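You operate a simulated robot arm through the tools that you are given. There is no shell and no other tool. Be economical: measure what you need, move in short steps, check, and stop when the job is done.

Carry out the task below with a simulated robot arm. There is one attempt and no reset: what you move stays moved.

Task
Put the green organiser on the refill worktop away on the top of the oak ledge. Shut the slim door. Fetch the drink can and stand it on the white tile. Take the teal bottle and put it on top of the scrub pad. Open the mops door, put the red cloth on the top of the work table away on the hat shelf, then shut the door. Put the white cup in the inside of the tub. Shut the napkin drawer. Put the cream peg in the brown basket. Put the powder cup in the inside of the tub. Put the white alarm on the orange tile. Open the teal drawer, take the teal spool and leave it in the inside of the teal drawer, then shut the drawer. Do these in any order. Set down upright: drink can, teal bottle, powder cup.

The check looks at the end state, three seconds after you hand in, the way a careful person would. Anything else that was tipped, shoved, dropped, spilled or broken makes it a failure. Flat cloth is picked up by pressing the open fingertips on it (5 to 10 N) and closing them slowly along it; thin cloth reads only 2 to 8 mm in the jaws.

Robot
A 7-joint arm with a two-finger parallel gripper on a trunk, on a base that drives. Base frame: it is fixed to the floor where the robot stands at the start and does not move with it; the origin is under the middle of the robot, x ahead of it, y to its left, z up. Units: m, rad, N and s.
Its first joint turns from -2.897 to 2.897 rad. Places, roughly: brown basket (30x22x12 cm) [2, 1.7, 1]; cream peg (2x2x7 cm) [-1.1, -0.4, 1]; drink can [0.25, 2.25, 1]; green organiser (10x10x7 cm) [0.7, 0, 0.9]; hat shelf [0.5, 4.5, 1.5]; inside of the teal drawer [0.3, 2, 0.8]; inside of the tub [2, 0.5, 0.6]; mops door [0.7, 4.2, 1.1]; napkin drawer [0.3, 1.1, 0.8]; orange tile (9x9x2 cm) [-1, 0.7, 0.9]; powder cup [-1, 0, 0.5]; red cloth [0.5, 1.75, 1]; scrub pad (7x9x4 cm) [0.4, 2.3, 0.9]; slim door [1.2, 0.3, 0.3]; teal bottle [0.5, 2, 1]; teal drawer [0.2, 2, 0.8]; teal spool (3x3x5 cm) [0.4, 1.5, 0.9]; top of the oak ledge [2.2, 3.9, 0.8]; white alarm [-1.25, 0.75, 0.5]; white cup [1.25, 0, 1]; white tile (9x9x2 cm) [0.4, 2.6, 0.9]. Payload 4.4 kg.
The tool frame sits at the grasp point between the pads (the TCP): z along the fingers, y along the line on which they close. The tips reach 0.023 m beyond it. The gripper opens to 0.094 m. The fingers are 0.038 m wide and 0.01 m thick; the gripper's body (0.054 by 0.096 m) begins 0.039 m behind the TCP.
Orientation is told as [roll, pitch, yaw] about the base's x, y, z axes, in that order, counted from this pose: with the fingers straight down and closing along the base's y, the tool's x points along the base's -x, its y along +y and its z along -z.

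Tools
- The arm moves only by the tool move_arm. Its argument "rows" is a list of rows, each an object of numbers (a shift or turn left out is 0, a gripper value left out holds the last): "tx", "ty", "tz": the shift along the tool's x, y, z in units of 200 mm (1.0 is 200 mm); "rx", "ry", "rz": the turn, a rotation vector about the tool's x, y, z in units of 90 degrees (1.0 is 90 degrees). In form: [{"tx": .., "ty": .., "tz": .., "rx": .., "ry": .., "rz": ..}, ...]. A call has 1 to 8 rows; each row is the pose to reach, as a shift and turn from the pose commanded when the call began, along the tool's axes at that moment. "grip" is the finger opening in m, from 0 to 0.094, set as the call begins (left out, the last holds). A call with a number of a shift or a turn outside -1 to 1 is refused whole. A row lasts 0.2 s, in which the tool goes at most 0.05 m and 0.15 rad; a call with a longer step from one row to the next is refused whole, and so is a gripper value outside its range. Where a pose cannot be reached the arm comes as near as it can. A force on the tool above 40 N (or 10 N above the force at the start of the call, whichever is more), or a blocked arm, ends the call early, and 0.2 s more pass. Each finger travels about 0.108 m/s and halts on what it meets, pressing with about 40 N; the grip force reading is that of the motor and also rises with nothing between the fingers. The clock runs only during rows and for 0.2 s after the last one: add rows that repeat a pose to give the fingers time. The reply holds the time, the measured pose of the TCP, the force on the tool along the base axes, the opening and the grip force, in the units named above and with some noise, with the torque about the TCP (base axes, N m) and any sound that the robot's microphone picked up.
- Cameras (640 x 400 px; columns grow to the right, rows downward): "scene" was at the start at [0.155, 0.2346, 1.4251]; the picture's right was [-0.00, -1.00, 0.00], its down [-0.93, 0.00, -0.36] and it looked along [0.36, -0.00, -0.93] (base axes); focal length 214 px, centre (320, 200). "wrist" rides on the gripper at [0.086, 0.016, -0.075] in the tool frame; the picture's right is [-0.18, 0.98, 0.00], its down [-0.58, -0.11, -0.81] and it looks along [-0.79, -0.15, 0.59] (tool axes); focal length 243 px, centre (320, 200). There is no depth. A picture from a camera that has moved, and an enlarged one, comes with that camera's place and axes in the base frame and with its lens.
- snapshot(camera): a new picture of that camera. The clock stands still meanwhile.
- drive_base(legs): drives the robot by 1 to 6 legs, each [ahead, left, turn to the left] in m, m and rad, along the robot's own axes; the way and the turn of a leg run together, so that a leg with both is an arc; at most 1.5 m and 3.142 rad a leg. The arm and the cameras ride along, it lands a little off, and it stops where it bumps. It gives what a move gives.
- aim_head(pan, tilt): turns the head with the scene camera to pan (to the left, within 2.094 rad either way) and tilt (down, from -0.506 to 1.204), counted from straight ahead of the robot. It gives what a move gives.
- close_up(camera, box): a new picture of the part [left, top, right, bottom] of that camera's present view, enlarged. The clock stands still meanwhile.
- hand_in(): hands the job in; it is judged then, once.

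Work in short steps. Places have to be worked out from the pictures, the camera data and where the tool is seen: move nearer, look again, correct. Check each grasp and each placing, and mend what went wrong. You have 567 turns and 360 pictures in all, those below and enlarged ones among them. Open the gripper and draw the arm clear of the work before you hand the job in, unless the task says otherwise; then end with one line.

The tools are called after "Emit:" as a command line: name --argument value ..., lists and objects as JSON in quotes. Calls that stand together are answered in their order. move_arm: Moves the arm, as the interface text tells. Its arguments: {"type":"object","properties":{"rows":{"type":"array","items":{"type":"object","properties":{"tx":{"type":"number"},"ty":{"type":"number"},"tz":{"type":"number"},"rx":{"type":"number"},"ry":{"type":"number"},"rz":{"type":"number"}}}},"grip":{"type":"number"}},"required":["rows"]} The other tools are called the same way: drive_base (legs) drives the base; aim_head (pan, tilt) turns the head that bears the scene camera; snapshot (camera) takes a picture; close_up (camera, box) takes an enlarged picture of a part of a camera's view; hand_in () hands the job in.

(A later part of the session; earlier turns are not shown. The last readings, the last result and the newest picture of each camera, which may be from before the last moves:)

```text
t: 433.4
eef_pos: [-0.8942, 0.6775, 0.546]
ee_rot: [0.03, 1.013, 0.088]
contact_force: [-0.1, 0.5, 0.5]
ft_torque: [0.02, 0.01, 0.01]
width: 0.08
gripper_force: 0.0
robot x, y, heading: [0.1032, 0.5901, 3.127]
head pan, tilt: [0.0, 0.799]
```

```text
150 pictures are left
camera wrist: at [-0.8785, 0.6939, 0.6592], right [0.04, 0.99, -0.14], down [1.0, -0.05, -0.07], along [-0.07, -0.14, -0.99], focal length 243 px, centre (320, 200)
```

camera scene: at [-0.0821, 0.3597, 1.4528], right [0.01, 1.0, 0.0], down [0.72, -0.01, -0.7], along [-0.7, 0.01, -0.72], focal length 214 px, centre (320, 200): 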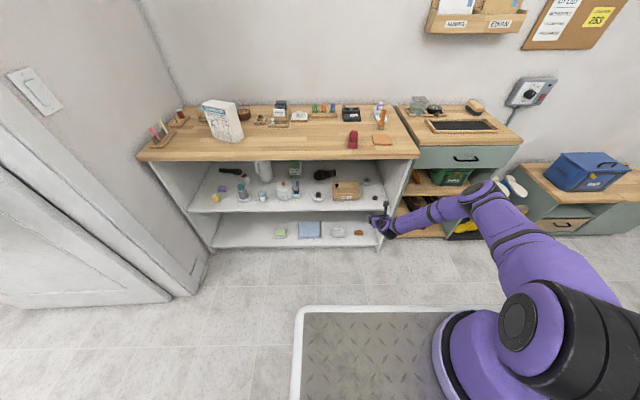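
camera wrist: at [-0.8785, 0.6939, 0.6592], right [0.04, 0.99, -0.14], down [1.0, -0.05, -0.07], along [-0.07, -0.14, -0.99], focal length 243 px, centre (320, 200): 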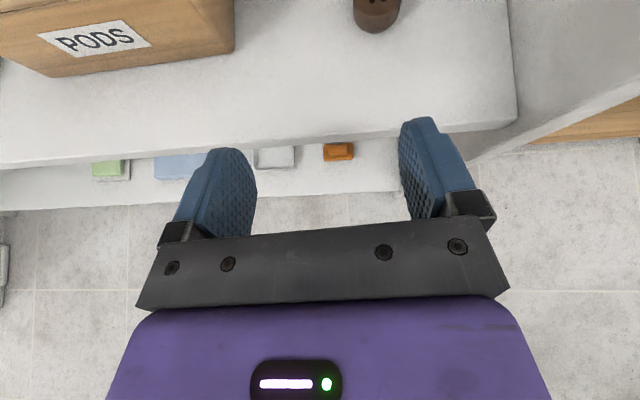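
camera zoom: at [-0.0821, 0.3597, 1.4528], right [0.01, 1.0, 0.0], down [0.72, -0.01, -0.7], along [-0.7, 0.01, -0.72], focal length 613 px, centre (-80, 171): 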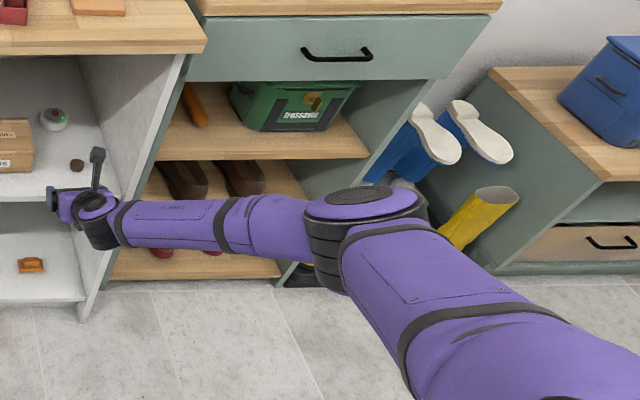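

Arm is now nearly straight. I raise 3 cm (to clear the small pod) and drive forward to insert the hand.

Emit:
move_arm --rows '[{"tx": 0.06, "tz": -0.04}, {"tx": 0.127, "tz": -0.08}, {"tx": 0.127, "tz": -0.08}]'

Emit:
drive_base --legs '[[0.15, 0, 0]]'

Emit:
snapshot --camera "wrist"

Emit:
snapshot --camera "scene"

```text
t: 434.2
eef_pos: [-0.8944, 0.6779, 0.5469]
ee_rot: [0.03, 1.015, 0.087]
contact_force: [0.4, -0.5, 0.2]
ft_torque: [0.0, 0.0, -0.01]
width: 0.0801
gripper_force: 0.1
out of reach, approached as far as the arm can: row 1, 2, 3
robot x, y, heading: [0.1031, 0.5921, 3.128]
head pan, tilt: [0.0, 0.799]
```

```text
t: 435.6
eef_pos: [-1.0429, 0.6778, 0.5463]
ee_rot: [0.029, 1.015, 0.087]
contact_force: [-0.2, -0.5, 1.1]
ft_torque: [0.01, 0.01, 0.0]
width: 0.08
gripper_force: 0.1
robot x, y, heading: [-0.0418, 0.5953, 3.128]
head pan, tilt: [0.0, 0.799]
```

```text
149 pictures are left
camera wrist: at [-1.0275, 0.6942, 0.6592], right [0.03, 0.99, -0.14], down [1.0, -0.04, -0.07], along [-0.07, -0.14, -0.99], focal length 243 px, centre (320, 200)
```

wrist: 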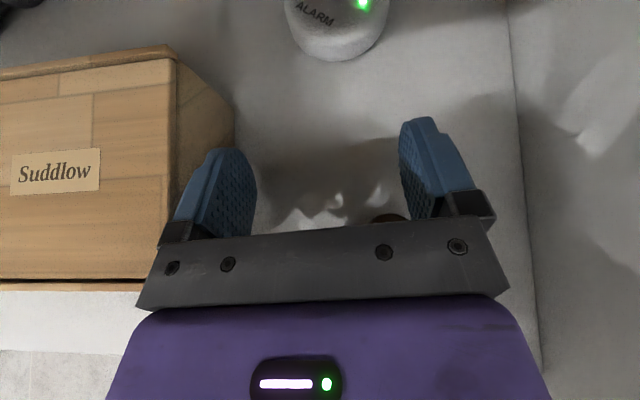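

```text
148 pictures are left
camera scene: at [-0.2308, 0.3614, 1.4528], right [0.01, 1.0, 0.0], down [0.72, -0.01, -0.7], along [-0.7, 0.01, -0.72], focal length 214 px, centre (320, 200)
```

scene: 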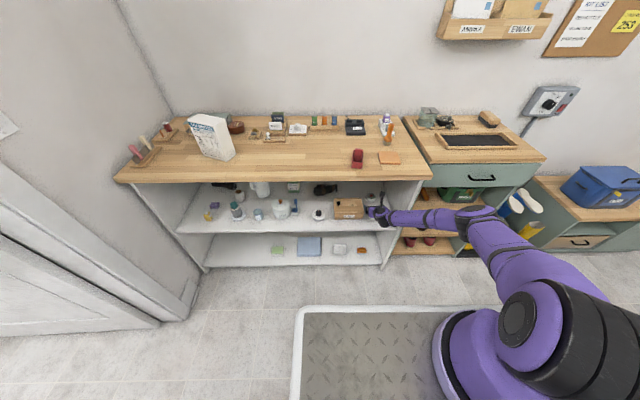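

Very good: "ALARM" is straight ahead, near edge x≈−1.127. Drive 0.11 further.

Emit:
drive_base --legs '[[0.105, -0.008, 0]]'

Emit:
snapshot --camera "wrist"

Emit:
close_up --camera "scene" --box '[330, 150, 530, 280]'

```text
t: 436.9
eef_pos: [-1.1313, 0.6693, 0.5339]
ee_rot: [0.004, 0.996, 0.086]
contact_force: [-0.7, -0.2, 0.0]
ft_torque: [0.01, 0.01, -0.03]
width: 0.0801
gripper_force: 0.0
robot x, y, heading: [-0.145, 0.6003, 3.127]
head pan, tilt: [0.0, 0.799]
stopped in leg 1: the robot was blocked; the commanded pose is now the measured one
```

```text
147 pictures are left
camera wrist: at [-1.118, 0.6869, 0.6476], right [0.02, 0.99, -0.15], down [1.0, -0.03, -0.05], along [-0.05, -0.15, -0.99], focal length 243 px, centre (320, 200)
```

wrist: 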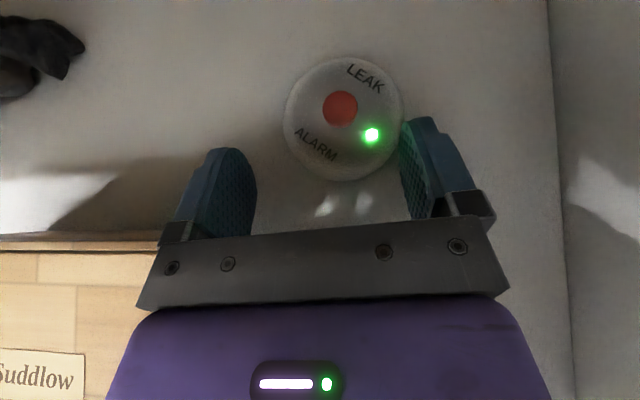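

```text
3.08 times, centred on (430, 215) of scene
camera zoom: at [-0.3308, 0.3688, 1.4528], right [0.01, 1.0, 0.0], down [0.72, -0.01, -0.7], along [-0.7, 0.01, -0.72], focal length 660 px, centre (-18, 154)
```

zoom: 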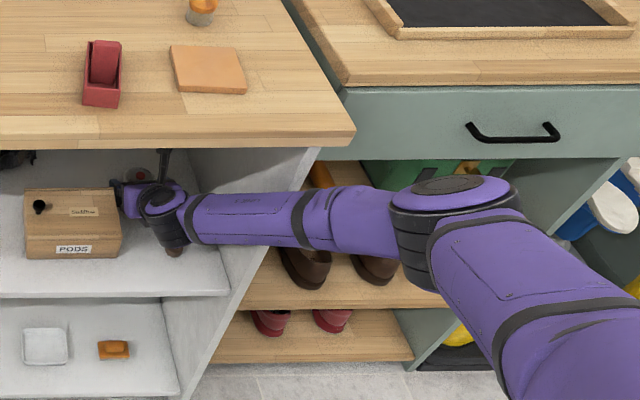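

Alarm centre ≈(−1.162,0.682). The base got blocked (elbow near the cabinet). I adjust with the arm: +y 13 mm, then forward 30 mm.

Emit:
move_arm --rows '[{"ty": 0.03}, {"ty": 0.065}, {"ty": 0.065}]'

Emit:
snapshot --camera "wrist"

```text
t: 437.7
eef_pos: [-1.1239, 0.6716, 0.5291]
ee_rot: [-0.009, 0.986, 0.083]
contact_force: [1.7, -0.6, 11.2]
ft_torque: [0.47, 0.09, 0.04]
width: 0.0795
gripper_force: 0.0
robot x, y, heading: [-0.1459, 0.5984, 3.135]
head pan, tilt: [0.0, 0.799]
```

```text
145 pictures are left
camera wrist: at [-1.1121, 0.6907, 0.6418], right [0.01, 0.99, -0.16], down [1.0, -0.02, -0.04], along [-0.04, -0.16, -0.99], focal length 243 px, centre (320, 200)
```

wrist: 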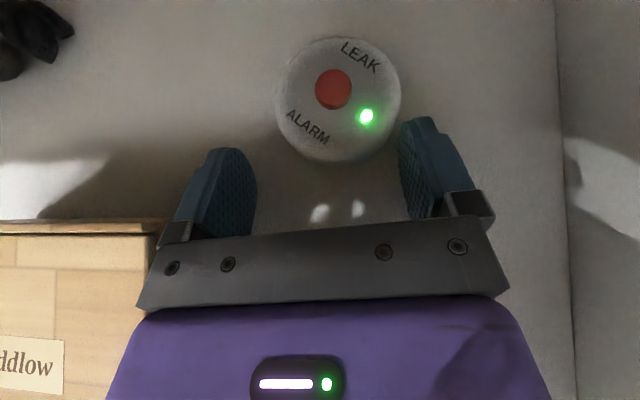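

The forearm is touching the rack's side panel. I back out, shift the robot 8 cm toward −y, and re-aim the hand.

Emit:
drive_base --legs '[[-0.2, 0, 0]]'

Emit:
snapshot --camera "wrist"

```text
t: 439.3
eef_pos: [-0.931, 0.6805, 0.5345]
ee_rot: [0.005, 0.994, 0.085]
contact_force: [0.0, 0.4, -0.2]
ft_torque: [0.03, -0.01, -0.03]
width: 0.08
gripper_force: 0.0
robot x, y, heading: [0.0517, 0.6011, 3.137]
head pan, tilt: [0.0, 0.799]
```

```text
144 pictures are left
camera wrist: at [-0.9171, 0.6974, 0.6475], right [0.02, 0.99, -0.15], down [1.0, -0.03, -0.05], along [-0.05, -0.15, -0.99], focal length 243 px, centre (320, 200)
```

wrist: 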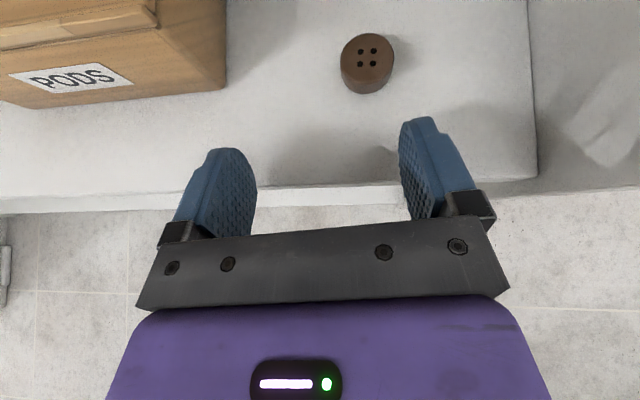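

Emit:
drive_base --legs '[[-0.03, 0.09, 0]]'

Emit:
move_arm --rows '[{"ty": 0.12}, {"ty": 0.24}, {"ty": 0.36}, {"ty": 0.45, "tx": 0.04}, {"ty": 0.45, "tx": 0.1}]'

Emit:
snapshot --camera "wrist"

Emit:
close_up --camera "scene" --box '[330, 130, 530, 260]'

```text
t: 440.4
eef_pos: [-0.8998, 0.592, 0.5346]
ee_rot: [0.005, 0.996, 0.085]
contact_force: [-0.1, 0.4, 0.5]
ft_torque: [-0.01, -0.02, 0.03]
width: 0.08
gripper_force: 0.0
robot x, y, heading: [0.0837, 0.5093, 3.136]
head pan, tilt: [0.0, 0.799]
```

```text
t: 441.6
eef_pos: [-0.9184, 0.6795, 0.5515]
ee_rot: [0.005, 0.994, 0.084]
contact_force: [-0.4, 0.3, -0.3]
ft_torque: [-0.01, -0.03, 0.03]
width: 0.0801
gripper_force: 0.1
robot x, y, heading: [0.0843, 0.5092, 3.128]
head pan, tilt: [0.0, 0.799]
```

```text
143 pictures are left
camera wrist: at [-0.9062, 0.6973, 0.6648], right [0.02, 0.99, -0.15], down [1.0, -0.03, -0.05], along [-0.05, -0.15, -0.99], focal length 243 px, centre (320, 200)
```

wrist: 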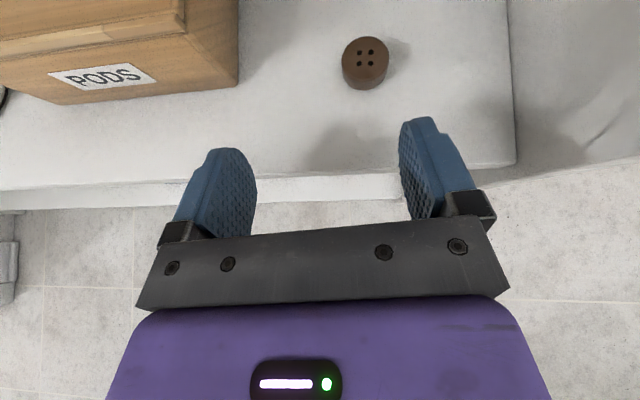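

```text
3.08 times, centred on (430, 195) of scene
camera zoom: at [-0.0995, 0.277, 1.4528], right [0.01, 1.0, 0.0], down [0.72, -0.01, -0.7], along [-0.7, 0.01, -0.72], focal length 660 px, centre (-18, 215)
```

zoom: 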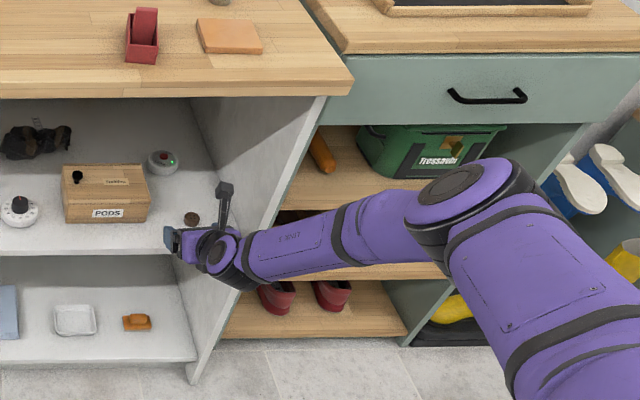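

Emit:
move_arm --rows '[{"ry": 0.04, "tz": 0.02}, {"ry": 0.08, "tz": 0.04}, {"ry": 0.12, "tz": 0.06}, {"ry": 0.14, "tz": 0.08}, {"ry": 0.14, "tz": 0.1}]'

Emit:
close_up --camera "scene" --box '[330, 130, 530, 260]'

```text
t: 442.8
eef_pos: [-0.9348, 0.6784, 0.5408]
ee_rot: [0.006, 1.215, 0.086]
contact_force: [0.2, 0.5, 0.9]
ft_torque: [-0.02, -0.03, 0.01]
width: 0.08
gripper_force: 0.1
robot x, y, heading: [0.0884, 0.5089, 3.133]
head pan, tilt: [0.0, 0.799]
```

```text
3.08 times, centred on (430, 195) of scene
camera zoom: at [-0.0994, 0.277, 1.4528], right [0.01, 1.0, 0.0], down [0.72, -0.01, -0.7], along [-0.7, 0.01, -0.72], focal length 660 px, centre (-18, 215)
```

zoom: 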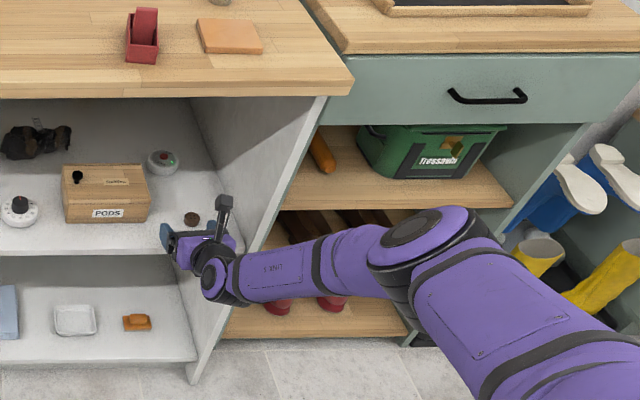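

Emit:
move_arm --rows '[{"tx": 0.04, "tz": -0.015}, {"tx": 0.08, "tz": -0.03}, {"tx": 0.08, "tz": -0.03}]'

Emit:
drive_base --legs '[[0.17, 0, 0]]'

Emit:
snapshot --camera "wrist"

```text
t: 443.6
eef_pos: [-0.9338, 0.6778, 0.5571]
ee_rot: [0.007, 1.215, 0.089]
contact_force: [-0.6, 0.5, 0.7]
ft_torque: [0.01, 0.01, -0.03]
width: 0.0804
gripper_force: 0.1
robot x, y, heading: [0.0846, 0.5092, 3.131]
head pan, tilt: [0.0, 0.799]
```

```text
t: 445.1
eef_pos: [-1.0996, 0.6834, 0.5575]
ee_rot: [0.007, 1.216, 0.086]
contact_force: [-0.4, -1.3, 0.2]
ft_torque: [0.01, -0.04, 0.01]
width: 0.08
gripper_force: 0.1
robot x, y, heading: [-0.0834, 0.5103, 3.129]
head pan, tilt: [0.0, 0.799]
```

```text
140 pictures are left
camera wrist: at [-1.0633, 0.703, 0.6638], right [-0.01, 0.99, -0.17], down [0.96, -0.03, -0.26], along [-0.27, -0.17, -0.95], focal length 243 px, centre (320, 200)
```

wrist: 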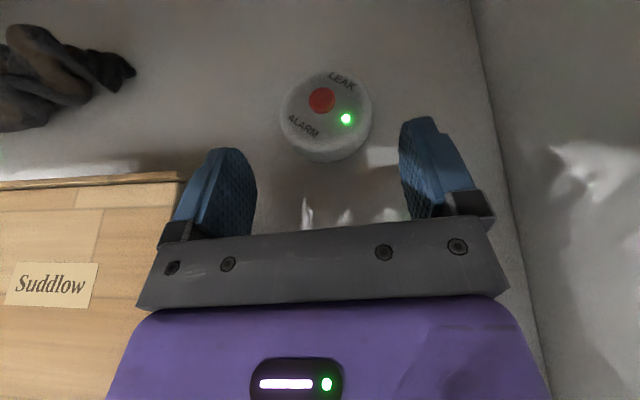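

Alarm is centred between the fingers. Drive 5.5 cm more, then lower.

Emit:
drive_base --legs '[[0.055, 0, 0]]'

Emit:
move_arm --rows '[{"tx": -0.03, "tz": 0.01}, {"tx": -0.06, "tz": 0.02}, {"tx": -0.09, "tz": 0.03}, {"tx": -0.11, "tz": 0.037}]'

Emit:
snapshot --camera "wrist"

```text
t: 446.0
eef_pos: [-1.1564, 0.6833, 0.557]
ee_rot: [0.008, 1.214, 0.084]
contact_force: [0.5, -0.4, 0.1]
ft_torque: [0.01, 0.03, 0.03]
width: 0.08
gripper_force: 0.0
robot x, y, heading: [-0.1386, 0.5118, 3.127]
head pan, tilt: [0.0, 0.799]
```

```text
t: 447.0
eef_pos: [-1.1546, 0.6841, 0.5322]
ee_rot: [0.005, 1.213, 0.085]
contact_force: [0.9, 0.2, 0.0]
ft_torque: [0.02, 0.01, 0.05]
width: 0.0801
gripper_force: 0.0
robot x, y, heading: [-0.1382, 0.5129, 3.124]
head pan, tilt: [0.0, 0.799]
```

```text
139 pictures are left
camera wrist: at [-1.1183, 0.7034, 0.6403], right [-0.01, 0.99, -0.17], down [0.96, -0.03, -0.26], along [-0.27, -0.17, -0.95], focal length 243 px, centre (320, 200)
```

wrist: 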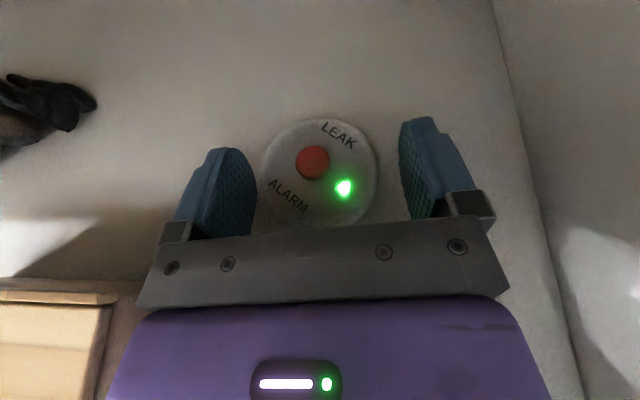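

Alarm sits between the pads. Close.

Emit:
move_arm --rows '[{}, {}, {}]' --grip 0.04

Emit:
move_arm --rows '[{"tx": 0.05, "tz": -0.02}, {"tx": 0.1, "tz": -0.04}, {"tx": 0.15, "tz": -0.055}]'

Emit:
snapshot --camera "wrist"

```text
t: 447.8
eef_pos: [-1.1549, 0.684, 0.5343]
ee_rot: [0.007, 1.215, 0.084]
contact_force: [-0.1, -0.1, -0.4]
ft_torque: [0.0, 0.02, 0.02]
width: 0.0642
gripper_force: 39.7
robot x, y, heading: [-0.1354, 0.5144, 3.127]
head pan, tilt: [0.0, 0.799]
```

```text
t: 448.6
eef_pos: [-1.1553, 0.6848, 0.5663]
ee_rot: [0.007, 1.214, 0.085]
contact_force: [-0.6, 0.4, -1.6]
ft_torque: [-0.01, 0.02, -0.02]
width: 0.0639
gripper_force: 39.7
robot x, y, heading: [-0.137, 0.5155, 3.128]
head pan, tilt: [0.0, 0.799]
```

```text
138 pictures are left
camera wrist: at [-1.1184, 0.7041, 0.6722], right [-0.01, 0.99, -0.17], down [0.96, -0.03, -0.26], along [-0.27, -0.17, -0.95], focal length 243 px, centre (320, 200)
```

wrist: 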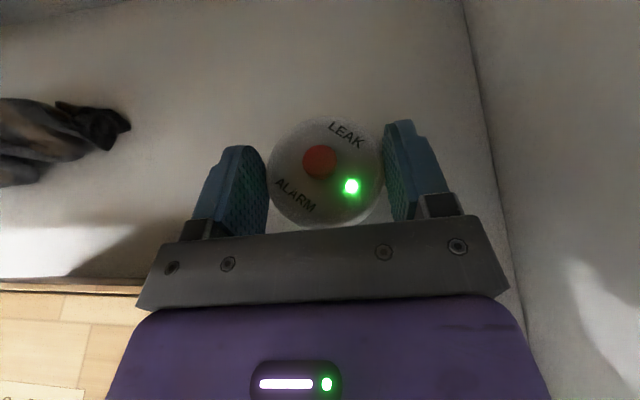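

Alarm lifted. Back out, then raise.

Emit:
drive_base --legs '[[-0.38, 0, 0]]'

Emit:
move_arm --rows '[{"ry": -0.08, "tx": 0.08, "tz": -0.02}, {"ry": -0.16, "tx": 0.2, "tz": -0.06}, {"ry": -0.24, "tx": 0.36, "tz": -0.12}, {"ry": -0.32, "tx": 0.54, "tz": -0.18}, {"ry": -0.4, "tx": 0.72, "tz": -0.25}, {"ry": -0.48, "tx": 0.9, "tz": -0.32}]'

Emit:
snapshot --camera "scene"

```text
t: 451.0
eef_pos: [-0.7771, 0.6804, 0.5652]
ee_rot: [0.008, 1.213, 0.084]
contact_force: [0.1, 0.7, 0.0]
ft_torque: [0.01, 0.01, 0.0]
width: 0.0637
gripper_force: 39.8
robot x, y, heading: [0.2401, 0.5079, 3.126]
head pan, tilt: [0.0, 0.799]
```

```text
t: 452.4
eef_pos: [-0.7815, 0.6783, 0.7534]
ee_rot: [0.003, 0.458, 0.079]
contact_force: [-0.8, -0.6, -1.9]
ft_torque: [0.04, 0.02, -0.04]
width: 0.0639
gripper_force: 39.8
robot x, y, heading: [0.24, 0.5066, 3.128]
head pan, tilt: [0.0, 0.799]
```

```text
137 pictures are left
camera scene: at [0.0555, 0.2748, 1.4527], right [0.01, 1.0, 0.0], down [0.72, -0.01, -0.7], along [-0.7, 0.01, -0.72], focal length 214 px, centre (320, 200)
```

scene: 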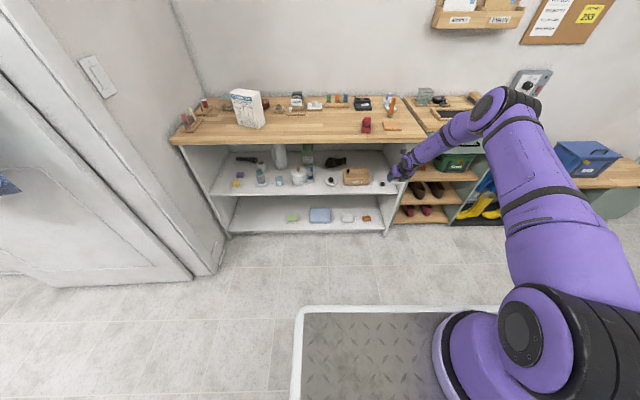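

Emit:
move_arm --rows '[{"tx": 0.09, "tz": -0.18}, {"tx": 0.18, "tz": -0.36}, {"tx": 0.27, "tz": -0.54}, {"tx": 0.36, "tz": -0.72}, {"tx": 0.44, "tz": -0.9}]'

Emit:
move_arm --rows '[{"tx": 0.09, "tz": -0.18, "ry": 0.08}, {"tx": 0.18, "tz": -0.36, "ry": 0.16}, {"tx": 0.27, "tz": -0.5, "ry": 0.24}, {"tx": 0.3, "tz": -0.6, "ry": 0.32}, {"tx": 0.3, "tz": -0.6, "ry": 0.4}, {"tx": 0.3, "tz": -0.6, "ry": 0.482}]'

Emit:
snapshot --camera "wrist"

```text
t: 453.6
eef_pos: [-0.7778, 0.6822, 0.9554]
ee_rot: [0.002, 0.459, 0.079]
contact_force: [0.0, 0.1, -1.2]
ft_torque: [0.02, 0.0, 0.0]
width: 0.0639
gripper_force: 40.1
robot x, y, heading: [0.2406, 0.5105, 3.123]
head pan, tilt: [0.0, 0.799]
```

```text
t: 455.0
eef_pos: [-0.7781, 0.679, 1.0918]
ee_rot: [0.01, 1.222, 0.087]
contact_force: [-0.4, 0.9, 0.1]
ft_torque: [0.02, -0.02, 0.01]
width: 0.064
gripper_force: 40.2
robot x, y, heading: [0.2466, 0.5106, 3.125]
head pan, tilt: [0.0, 0.799]
```

```text
136 pictures are left
camera wrist: at [-0.7419, 0.699, 1.1984], right [-0.01, 0.99, -0.17], down [0.96, -0.03, -0.27], along [-0.27, -0.17, -0.95], focal length 243 px, centre (320, 200)
```

wrist: 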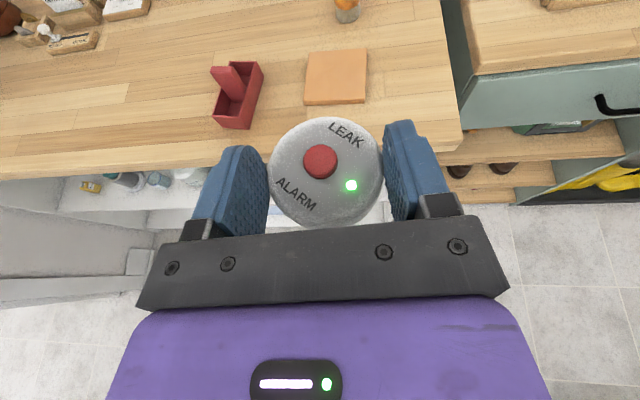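

Tile centre ≈(−0.998,0.669). Drive ahead 0.21 to bring the alarm above it.

Emit:
drive_base --legs '[[0.205, 0.008, 0]]'

Emit:
snapshot --camera "wrist"

```text
t: 456.6
eef_pos: [-0.9868, 0.6728, 1.0895]
ee_rot: [0.007, 1.217, 0.086]
contact_force: [0.1, 0.2, -0.4]
ft_torque: [0.03, -0.01, 0.01]
width: 0.0641
gripper_force: 39.5
robot x, y, heading: [0.0317, 0.5055, 3.128]
head pan, tilt: [0.0, 0.799]
```

```text
135 pictures are left
camera wrist: at [-0.9493, 0.6919, 1.1974], right [-0.02, 0.99, -0.17], down [0.96, -0.03, -0.27], along [-0.27, -0.17, -0.95], focal length 243 px, centre (320, 200)
```

wrist: 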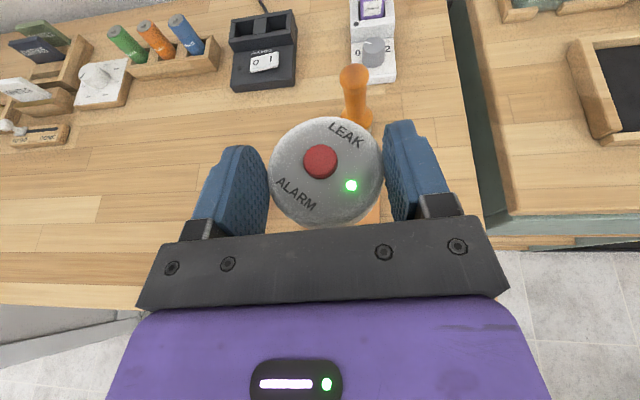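

Emit:
move_arm --rows '[{"tx": -0.12, "tz": 0.045}, {"tx": -0.24, "tz": 0.09}, {"tx": -0.36, "tz": 0.134}, {"tx": -0.468, "tz": 0.174}, {"tx": -0.468, "tz": 0.174}]'

Emit:
snapshot --camera "wrist"

```text
t: 457.8
eef_pos: [-0.9857, 0.6728, 0.9902]
ee_rot: [0.007, 1.217, 0.086]
contact_force: [-0.5, 0.0, 0.1]
ft_torque: [-0.02, -0.01, -0.02]
width: 0.0642
gripper_force: 39.5
robot x, y, heading: [0.0328, 0.5001, 3.129]
head pan, tilt: [0.0, 0.799]
```

```text
134 pictures are left
camera wrist: at [-0.9485, 0.692, 1.0964], right [-0.01, 0.99, -0.17], down [0.96, -0.03, -0.27], along [-0.27, -0.17, -0.95], focal length 243 px, centre (320, 200)
```

wrist: 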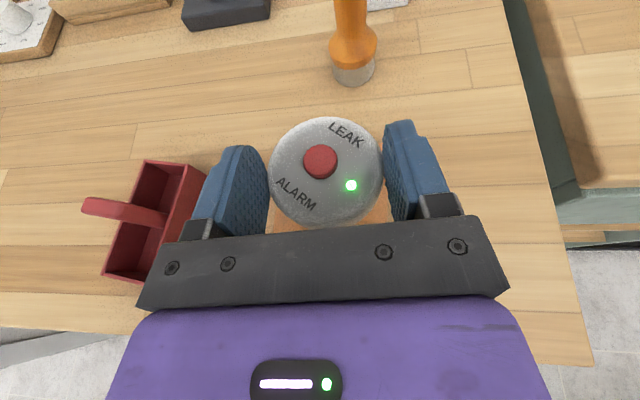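

Aligned. Lower slowly to contact.

Emit:
move_arm --rows '[{"tx": -0.04, "tz": 0.015}, {"tx": -0.08, "tz": 0.03}, {"tx": -0.11, "tz": 0.041}, {"tx": -0.135, "tz": 0.05}, {"tx": -0.16, "tz": 0.059}, {"tx": -0.18, "tz": 0.067}, {"tx": -0.2, "tz": 0.074}, {"tx": -0.22, "tz": 0.082}]'

```text
t: 459.6
eef_pos: [-0.9879, 0.6741, 0.9488]
ee_rot: [0.01, 1.224, 0.089]
contact_force: [-8.6, 5.5, 36.3]
ft_torque: [0.11, 0.75, 0.0]
width: 0.0645
gripper_force: 40.2
robot x, y, heading: [0.0325, 0.5047, 3.128]
head pan, tilt: [0.0, 0.799]
```

Emit:
move_arm --rows '[{"tx": 0.02, "tz": -0.007}, {"tx": 0.02, "tz": -0.007}]'

Emit:
move_arm --rows '[{}, {}, {}]' --grip 0.09

Emit:
move_arm --rows '[{"tx": 0.1, "tz": -0.037}, {"tx": 0.25, "tz": -0.093}, {"tx": 0.4, "tz": -0.15}]'

Emit:
drive_base --legs '[[-0.25, 0, 0]]'

Emit:
snapshot --camera "wrist"

```text
t: 460.2
eef_pos: [-0.9865, 0.6718, 0.9477]
ee_rot: [0.007, 1.218, 0.085]
contact_force: [-3.2, 5.8, 21.6]
ft_torque: [0.26, 0.79, -0.21]
width: 0.064
gripper_force: 40.2
robot x, y, heading: [0.0351, 0.5029, 3.131]
head pan, tilt: [0.0, 0.799]
```

```text
t: 461.0
eef_pos: [-0.9866, 0.6716, 0.9476]
ee_rot: [0.007, 1.216, 0.085]
contact_force: [2.0, 3.7, 11.3]
ft_torque: [-0.45, 0.06, 0.03]
width: 0.0884
gripper_force: 0.0
robot x, y, heading: [0.0349, 0.5027, 3.129]
head pan, tilt: [0.0, 0.799]
```

```text
t: 461.8
eef_pos: [-0.9866, 0.6732, 1.0345]
ee_rot: [0.005, 1.216, 0.086]
contact_force: [-0.7, 0.2, -0.8]
ft_torque: [-0.02, 0.03, 0.01]
width: 0.0901
gripper_force: 0.0
robot x, y, heading: [0.0317, 0.5017, 3.125]
head pan, tilt: [0.0, 0.799]
```

```text
t: 463.6
eef_pos: [-0.7399, 0.6635, 1.035]
ee_rot: [0.007, 1.219, 0.093]
contact_force: [-0.6, 0.6, 0.6]
ft_torque: [-0.01, 0.04, 0.02]
width: 0.09
gripper_force: 0.0
robot x, y, heading: [0.2792, 0.5006, 3.139]
head pan, tilt: [0.0, 0.799]
```

```text
133 pictures are left
camera wrist: at [-0.7031, 0.6829, 1.1409], right [-0.02, 0.99, -0.17], down [0.96, -0.02, -0.27], along [-0.27, -0.17, -0.95], focal length 243 px, centre (320, 200)
```

wrist: 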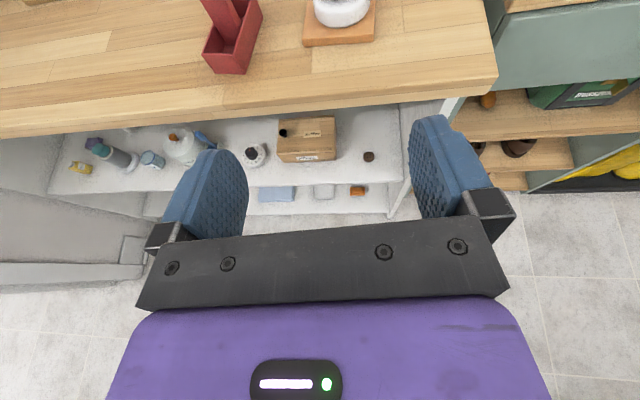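

Alarm placed on the tile. Now the powder cup: retract the arm, drive to y≈−0.155 in front of it.

Emit:
move_arm --rows '[{"ry": -0.08, "tz": -0.16}, {"ry": -0.16, "tz": -0.32}, {"ry": -0.24, "tz": -0.48}, {"ry": -0.32, "tz": -0.64}, {"ry": -0.4, "tz": -0.8}, {"ry": -0.48, "tz": -0.95}]' --grip 0.078

Emit:
drive_base --legs '[[0.33, 0, 0], [0, 0.655, 0], [-0.2, 0, 0]]'

Emit:
snapshot --camera "wrist"

Emit:
snapshot --camera "scene"

```text
t: 465.0
eef_pos: [-0.5607, 0.6856, 1.0992]
ee_rot: [0.001, 0.461, 0.083]
contact_force: [2.4, 7.2, -0.2]
ft_torque: [-0.38, 0.12, 0.18]
width: 0.078
gripper_force: 0.0
robot x, y, heading: [0.2853, 0.5034, 3.137]
head pan, tilt: [0.0, 0.799]
```

```text
t: 470.9
eef_pos: [-0.8982, 0.0388, 1.0991]
ee_rot: [0.003, 0.465, 0.072]
contact_force: [-0.1, 0.4, 0.1]
ft_torque: [0.01, -0.04, -0.02]
width: 0.0779
gripper_force: 0.0
robot x, y, heading: [-0.0562, -0.1564, 3.119]
head pan, tilt: [0.0, 0.799]
stopped in leg 3: the robot was blocked; the commanded pose is now the measured one
```

```text
132 pictures are left
camera wrist: at [-0.9443, 0.0517, 1.2049], right [0.1, 0.99, -0.08], down [0.89, -0.05, 0.46], along [0.45, -0.11, -0.88], focal length 243 px, centre (320, 200)
```

wrist: 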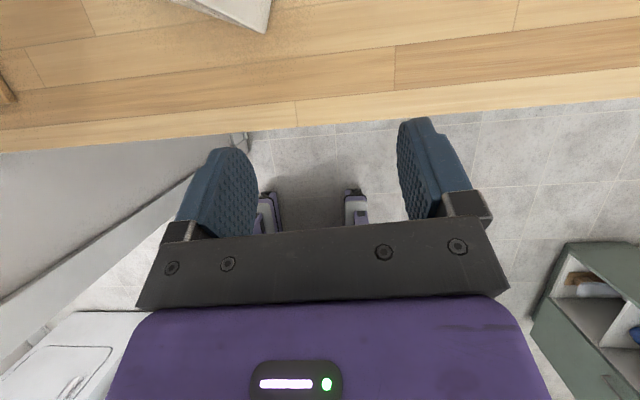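

```text
131 pictures are left
camera scene: at [-0.2433, -0.3861, 1.4528], right [0.02, 1.0, 0.0], down [0.72, -0.02, -0.7], along [-0.7, 0.02, -0.72], focal length 214 px, centre (320, 200)
```

scene: 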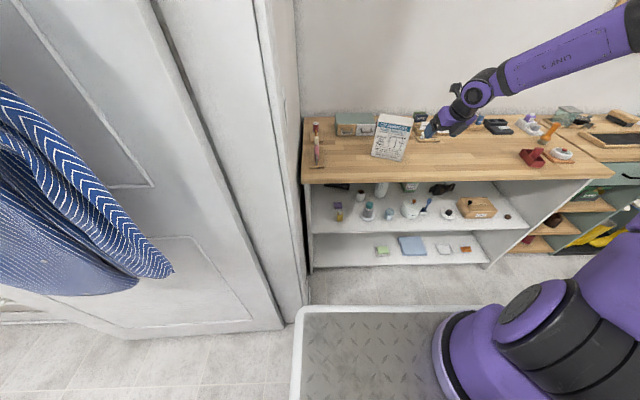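

Robot is limited by the worktop behind (x≤−0.06). I retract to x≈−0.76 and lower the hand in front of the shelf, then extend in progressively.

Emit:
move_arm --rows '[{"tx": -0.13, "tz": -0.06, "ry": -0.03}, {"tx": -0.26, "tz": -0.12, "ry": -0.06}, {"tx": -0.39, "tz": -0.18, "ry": -0.09}, {"tx": -0.52, "tz": -0.25, "ry": -0.13}, {"tx": -0.63, "tz": -0.31, "ry": -0.17}, {"tx": -0.63, "tz": -0.31, "ry": -0.17}]'

Emit:
move_arm --rows '[{"tz": 0.2}, {"tz": 0.4}, {"tz": 0.6}, {"tz": 0.8}, {"tz": 1.0}]'

Emit:
snapshot --camera "wrist"

```text
t: 472.2
eef_pos: [-0.7566, 0.0486, 1.0987]
ee_rot: [0.001, 0.195, 0.073]
contact_force: [0.6, 0.6, -0.5]
ft_torque: [0.0, -0.02, -0.04]
width: 0.0778
gripper_force: 0.1
robot x, y, heading: [-0.054, -0.1536, 3.118]
head pan, tilt: [0.0, 0.799]
```

```text
t: 473.4
eef_pos: [-0.7959, 0.0472, 0.9028]
ee_rot: [0.003, 0.198, 0.07]
contact_force: [0.9, 0.9, 1.0]
ft_torque: [0.02, 0.03, 0.0]
width: 0.0779
gripper_force: 0.1
robot x, y, heading: [-0.054, -0.1545, 3.114]
head pan, tilt: [0.0, 0.799]
```

```text
130 pictures are left
camera wrist: at [-0.8674, 0.0583, 0.9928], right [0.11, 0.99, -0.03], down [0.73, -0.06, 0.68], along [0.67, -0.1, -0.74], focal length 243 px, centre (320, 200)
```

wrist: 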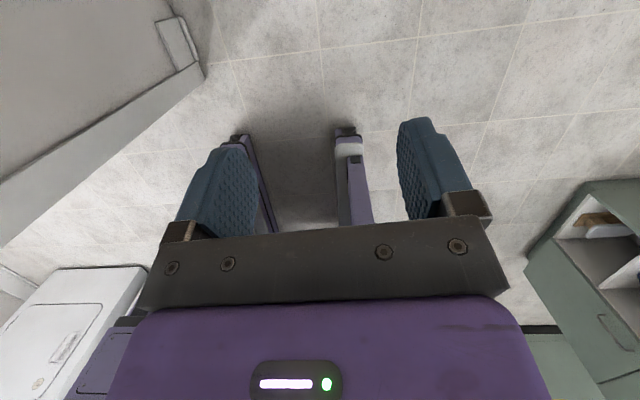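

The camera would graze the counter edge; I move back 7 cm before descending further.

Emit:
move_arm --rows '[{"tx": -0.17, "tz": -0.04}, {"tx": -0.36, "tz": -0.07}, {"tx": -0.4, "tz": 0.12}, {"tx": -0.44, "tz": 0.32}, {"tx": -0.48, "tz": 0.52}, {"tx": -0.52, "tz": 0.72}, {"tx": -0.56, "tz": 0.92}]'

Emit:
snapshot --camera "scene"

```text
t: 475.1
eef_pos: [-0.7237, 0.0492, 0.7]
ee_rot: [0.004, 0.197, 0.07]
contact_force: [0.4, 1.1, -0.3]
ft_torque: [0.03, 0.03, -0.01]
width: 0.0778
gripper_force: 0.1
robot x, y, heading: [-0.0572, -0.1538, 3.117]
head pan, tilt: [0.0, 0.799]
```

```text
129 pictures are left
camera scene: at [-0.243, -0.3863, 1.4528], right [0.02, 1.0, 0.0], down [0.72, -0.02, -0.7], along [-0.7, 0.02, -0.72], focal length 214 px, centre (320, 200)
```

scene: 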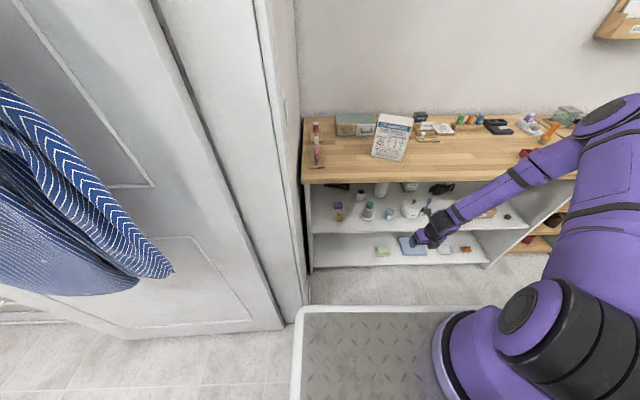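

Emit:
move_arm --rows '[{"tx": -0.02, "tz": 0.1, "ry": 0.06}, {"tx": -0.04, "tz": 0.2, "ry": 0.12}, {"tx": -0.06, "tz": 0.3, "ry": 0.18}, {"tx": -0.08, "tz": 0.4, "ry": 0.25}, {"tx": -0.1, "tz": 0.49, "ry": 0.32}, {"tx": -0.1, "tz": 0.52, "ry": 0.38}]'

Emit:
snapshot --camera "wrist"

Emit:
snapshot --camera "scene"

```text
t: 476.4
eef_pos: [-0.7246, 0.0513, 0.5945]
ee_rot: [0.004, 0.794, 0.074]
contact_force: [-0.7, 0.7, -0.7]
ft_torque: [0.03, -0.02, -0.01]
width: 0.0781
gripper_force: 0.0
robot x, y, heading: [-0.0564, -0.1547, 3.118]
head pan, tilt: [0.0, 0.799]
```

```text
128 pictures are left
camera wrist: at [-0.734, 0.067, 0.7079], right [0.06, 0.99, -0.13], down [0.99, -0.04, 0.15], along [0.14, -0.14, -0.98], focal length 243 px, centre (320, 200)
```

wrist: 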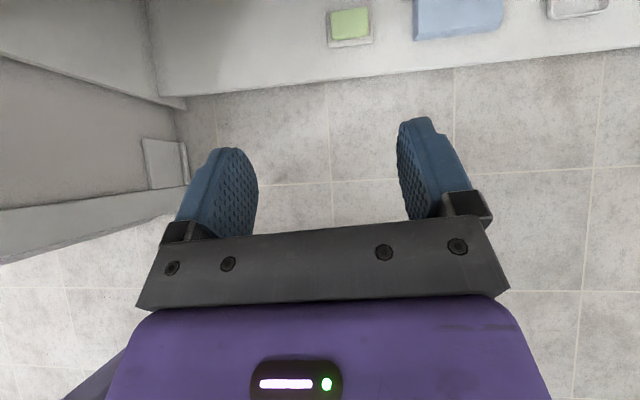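

```text
127 pictures are left
camera scene: at [-0.2434, -0.3862, 1.4528], right [0.02, 1.0, 0.0], down [0.72, -0.02, -0.7], along [-0.7, 0.02, -0.72], focal length 214 px, centre (320, 200)
```

scene: 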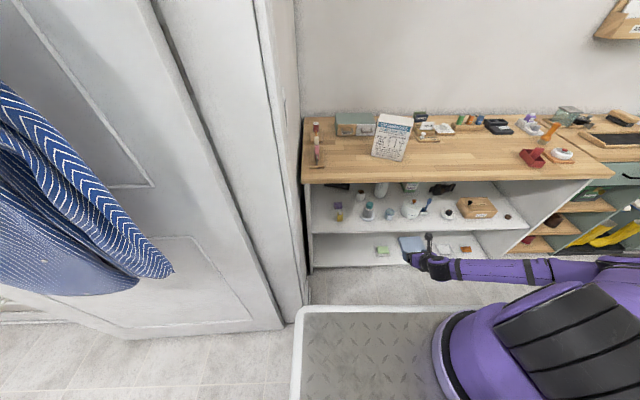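

Emit:
move_arm --rows '[{"tx": 0.07, "ty": -0.03, "tz": 0.1, "ry": 0.04}, {"tx": 0.14, "ty": -0.06, "tz": 0.2, "ry": 0.08}, {"tx": 0.21, "ty": -0.09, "tz": 0.3, "ry": 0.12}, {"tx": 0.28, "ty": -0.12, "tz": 0.4, "ry": 0.16}, {"tx": 0.35, "ty": -0.15, "tz": 0.5, "ry": 0.2}, {"tx": 0.35, "ty": -0.15, "tz": 0.5, "ry": 0.22}]'

Emit:
snapshot --camera "wrist"

```text
t: 477.9
eef_pos: [-0.84, 0.0312, 0.585]
ee_rot: [0.032, 1.155, 0.088]
contact_force: [-0.1, -0.1, 0.2]
ft_torque: [0.04, -0.03, -0.01]
width: 0.078
gripper_force: 0.0
robot x, y, heading: [-0.0559, -0.1546, 3.113]
head pan, tilt: [0.0, 0.799]
```

```text
126 pictures are left
camera wrist: at [-0.8092, 0.0493, 0.6938], right [0.02, 0.99, -0.15], down [0.98, -0.05, -0.21], along [-0.21, -0.15, -0.97], focal length 243 px, centre (320, 200)
```

wrist: 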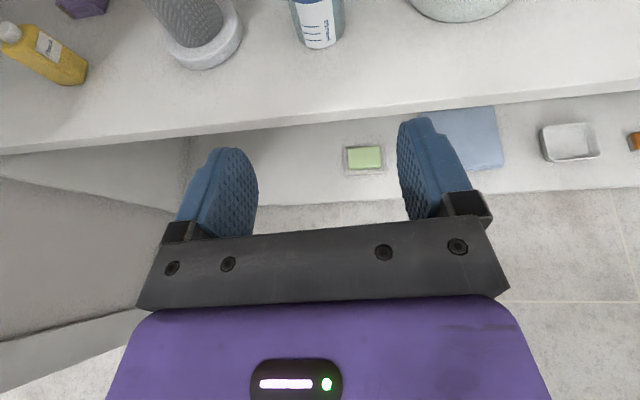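

Cup centre ≈(−1.025,0.022). Advance in two stages with a check.

Emit:
move_arm --rows '[{"tx": 0.02, "tz": 0.15}, {"tx": 0.04, "tz": 0.3}, {"tx": 0.06, "tz": 0.42}, {"tx": 0.08, "ty": 0.01, "tz": 0.52}, {"tx": 0.08, "ty": 0.01, "tz": 0.52}]'

Emit:
snapshot --camera "wrist"

```text
t: 479.1
eef_pos: [-0.942, 0.0085, 0.5443]
ee_rot: [0.006, 1.141, 0.073]
contact_force: [-0.3, 0.0, -0.3]
ft_torque: [0.02, 0.01, 0.04]
width: 0.0779
gripper_force: 0.0
robot x, y, heading: [-0.0549, -0.1536, 3.118]
head pan, tilt: [0.0, 0.799]
```

```text
125 pictures are left
camera wrist: at [-0.9144, 0.0271, 0.6543], right [0.01, 0.99, -0.17], down [0.98, -0.04, -0.19], along [-0.2, -0.16, -0.97], focal length 243 px, centre (320, 200)
```

wrist: 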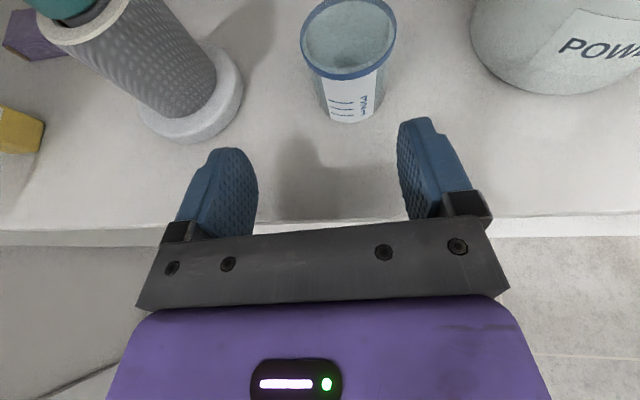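

Emit:
move_arm --rows '[{"ty": 0.06}, {"ty": 0.12}, {"ty": 0.12, "tx": 0.05, "tz": 0.11}, {"ty": 0.12, "tx": 0.1, "tz": 0.22}, {"ty": 0.12, "tx": 0.14, "tz": 0.31}, {"ty": 0.12, "tx": 0.14, "tz": 0.31}]'

Emit:
snapshot --camera "wrist"

```text
t: 480.4
eef_pos: [-1.0122, 0.0281, 0.5455]
ee_rot: [0.005, 1.14, 0.076]
contact_force: [1.0, -0.3, 1.0]
ft_torque: [-0.01, 0.02, -0.04]
width: 0.0779
gripper_force: 0.0
robot x, y, heading: [-0.0565, -0.1552, 3.117]
head pan, tilt: [0.0, 0.799]
```

```text
124 pictures are left
camera wrist: at [-0.9832, 0.0467, 0.6548], right [0.01, 0.99, -0.16], down [0.98, -0.04, -0.19], along [-0.19, -0.16, -0.97], focal length 243 px, centre (320, 200)
```

wrist: 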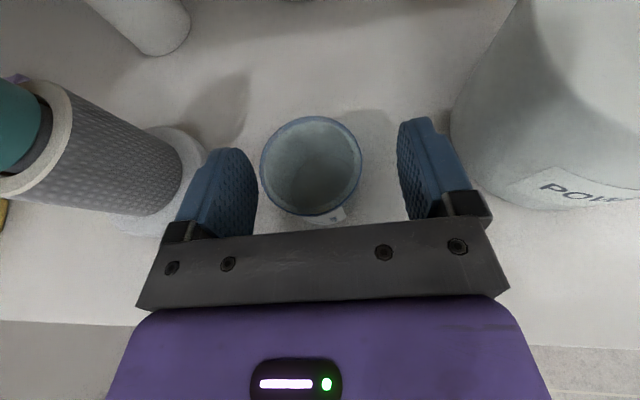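

Emit:
move_arm --rows '[{}, {}, {}]' --grip 0.035

Emit:
move_arm --rows '[{"tx": 0.06, "tz": -0.03}, {"tx": 0.12, "tz": -0.055}, {"tx": 0.2, "tz": -0.09}]'

Emit:
snapshot --camera "wrist"

```text
t: 481.2
eef_pos: [-1.0103, 0.0266, 0.5464]
ee_rot: [0.005, 1.14, 0.076]
contact_force: [-0.5, 0.1, 0.1]
ft_torque: [-0.03, 0.04, 0.02]
width: 0.0465
gripper_force: 39.8
robot x, y, heading: [-0.0564, -0.1556, 3.119]
head pan, tilt: [0.0, 0.799]
```

```text
t: 482.1
eef_pos: [-1.012, 0.027, 0.5883]
ee_rot: [0.007, 1.14, 0.075]
contact_force: [0.1, 0.0, -0.4]
ft_torque: [-0.02, -0.03, -0.02]
width: 0.0464
gripper_force: 40.2
robot x, y, heading: [-0.0576, -0.1553, 3.12]
head pan, tilt: [0.0, 0.799]
```

```text
123 pictures are left
camera wrist: at [-0.9836, 0.0457, 0.6985], right [0.01, 0.99, -0.16], down [0.98, -0.04, -0.19], along [-0.19, -0.16, -0.97], focal length 243 px, centre (320, 200)
```

wrist: 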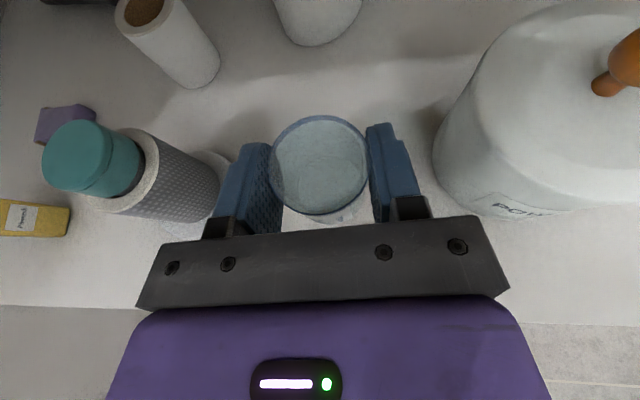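

Emit:
close_up --camera "wrist" --box '[250, 100, 390, 240]'

```text
2.86 times, centred on (320, 170) of wrist
camera zoom: at [-0.9836, 0.0457, 0.6985], right [0.01, 0.99, -0.16], down [0.98, -0.04, -0.19], along [-0.19, -0.16, -0.97], focal length 693 px, centre (320, 286)
```

zoom: 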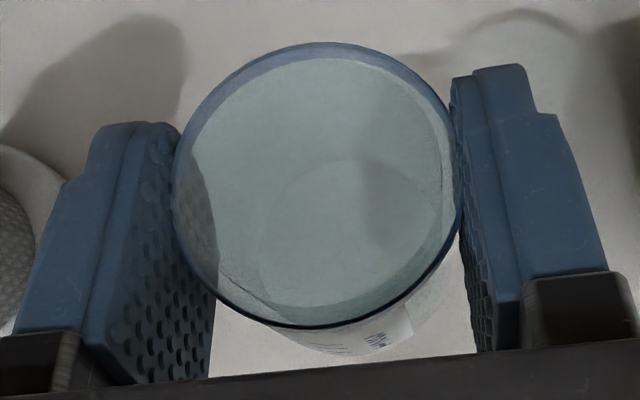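

Cup is empty, so tilting is fine. Withdraw along the same path.

Emit:
move_arm --rows '[{"tx": -0.08, "tz": -0.16}, {"tx": -0.16, "tz": -0.34}, {"tx": -0.24, "tz": -0.52}, {"tx": -0.32, "tz": -0.68}, {"tx": -0.38, "tz": -0.8}]'

Emit:
move_arm --rows '[{"tx": -0.03, "tz": -0.12, "ry": -0.06}, {"tx": -0.06, "tz": -0.25, "ry": -0.12}, {"tx": -0.1, "tz": -0.38, "ry": -0.18}, {"tx": -0.14, "tz": -0.5, "ry": -0.24}, {"tx": -0.14, "tz": -0.6, "ry": -0.3}]'

Emit:
snapshot --camera "scene"

```text
t: 483.2
eef_pos: [-0.8386, 0.0466, 0.5876]
ee_rot: [0.037, 1.142, 0.105]
contact_force: [0.8, -0.5, -0.3]
ft_torque: [0.01, 0.0, -0.01]
width: 0.0467
gripper_force: 40.4
robot x, y, heading: [-0.0539, -0.1549, 3.121]
head pan, tilt: [0.0, 0.799]
```

```text
t: 484.4
eef_pos: [-0.7169, 0.0472, 0.6116]
ee_rot: [0.003, 0.668, 0.074]
contact_force: [-0.4, 0.1, -0.6]
ft_torque: [0.0, 0.01, -0.02]
width: 0.0465
gripper_force: 40.1
robot x, y, heading: [-0.0555, -0.1553, 3.12]
head pan, tilt: [0.0, 0.799]
```

```text
121 pictures are left
camera scene: at [-0.2433, -0.386, 1.4528], right [0.02, 1.0, 0.0], down [0.72, -0.02, -0.7], along [-0.7, 0.02, -0.72], focal length 214 px, centre (320, 200)
```

scene: 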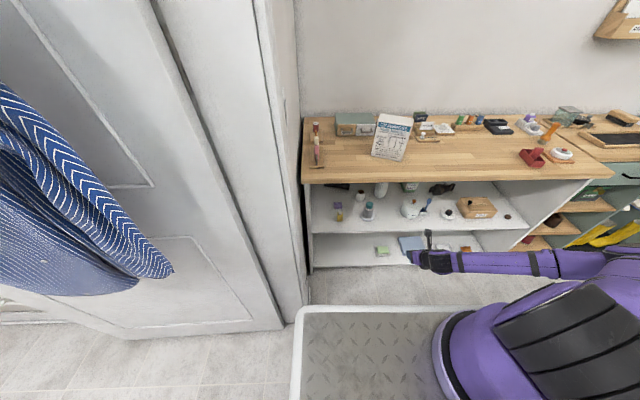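

Emit:
move_arm --rows '[{"tx": 0.1, "tz": -0.15, "ry": -0.05}, {"tx": 0.2, "tz": -0.3, "ry": -0.1}, {"tx": 0.3, "tz": -0.45, "ry": -0.15}, {"tx": 0.4, "tz": -0.6, "ry": -0.2}, {"tx": 0.5, "tz": -0.75, "ry": -0.25}, {"tx": 0.6, "tz": -0.9, "ry": -0.3}]'

Emit:
move_arm --rows '[{"tx": 0.03, "tz": -0.2}, {"tx": 0.06, "tz": -0.4}, {"tx": 0.09, "tz": -0.6}, {"tx": 0.12, "tz": -0.8}, {"tx": 0.15, "tz": -1.0}]'

Emit:
move_arm --rows '[{"tz": -0.2}, {"tz": -0.4}, {"tz": -0.6}, {"tz": -0.8}, {"tz": -0.9}]'

Emit:
snapshot --camera "scene"

```text
t: 485.9
eef_pos: [-0.6966, 0.0497, 0.826]
ee_rot: [0.002, 0.196, 0.069]
contact_force: [-0.7, 0.4, -0.6]
ft_torque: [-0.03, 0.04, 0.01]
width: 0.0465
gripper_force: 40.2
robot x, y, heading: [-0.0537, -0.1541, 3.117]
head pan, tilt: [0.0, 0.799]
```

```text
t: 487.1
eef_pos: [-0.6902, 0.0465, 1.0309]
ee_rot: [0.0, 0.196, 0.069]
contact_force: [-1.9, -5.4, -1.1]
ft_torque: [0.38, -0.15, -0.02]
width: 0.0467
gripper_force: 40.0
robot x, y, heading: [-0.0548, -0.1577, 3.119]
head pan, tilt: [0.0, 0.799]
```

```text
t: 488.2
eef_pos: [-0.6539, 0.0527, 1.2061]
ee_rot: [0.004, 0.195, 0.069]
contact_force: [-0.3, -1.2, -1.0]
ft_torque: [-0.02, -0.03, 0.0]
width: 0.0465
gripper_force: 40.1
robot x, y, heading: [-0.056, -0.1573, 3.124]
head pan, tilt: [0.0, 0.799]
```

```text
120 pictures are left
camera scene: at [-0.2437, -0.3862, 1.4528], right [0.02, 1.0, 0.0], down [0.72, -0.02, -0.7], along [-0.7, 0.02, -0.72], focal length 214 px, centre (320, 200)
```

scene: 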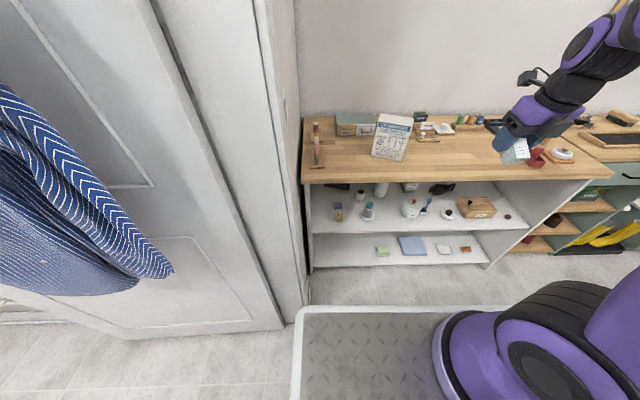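

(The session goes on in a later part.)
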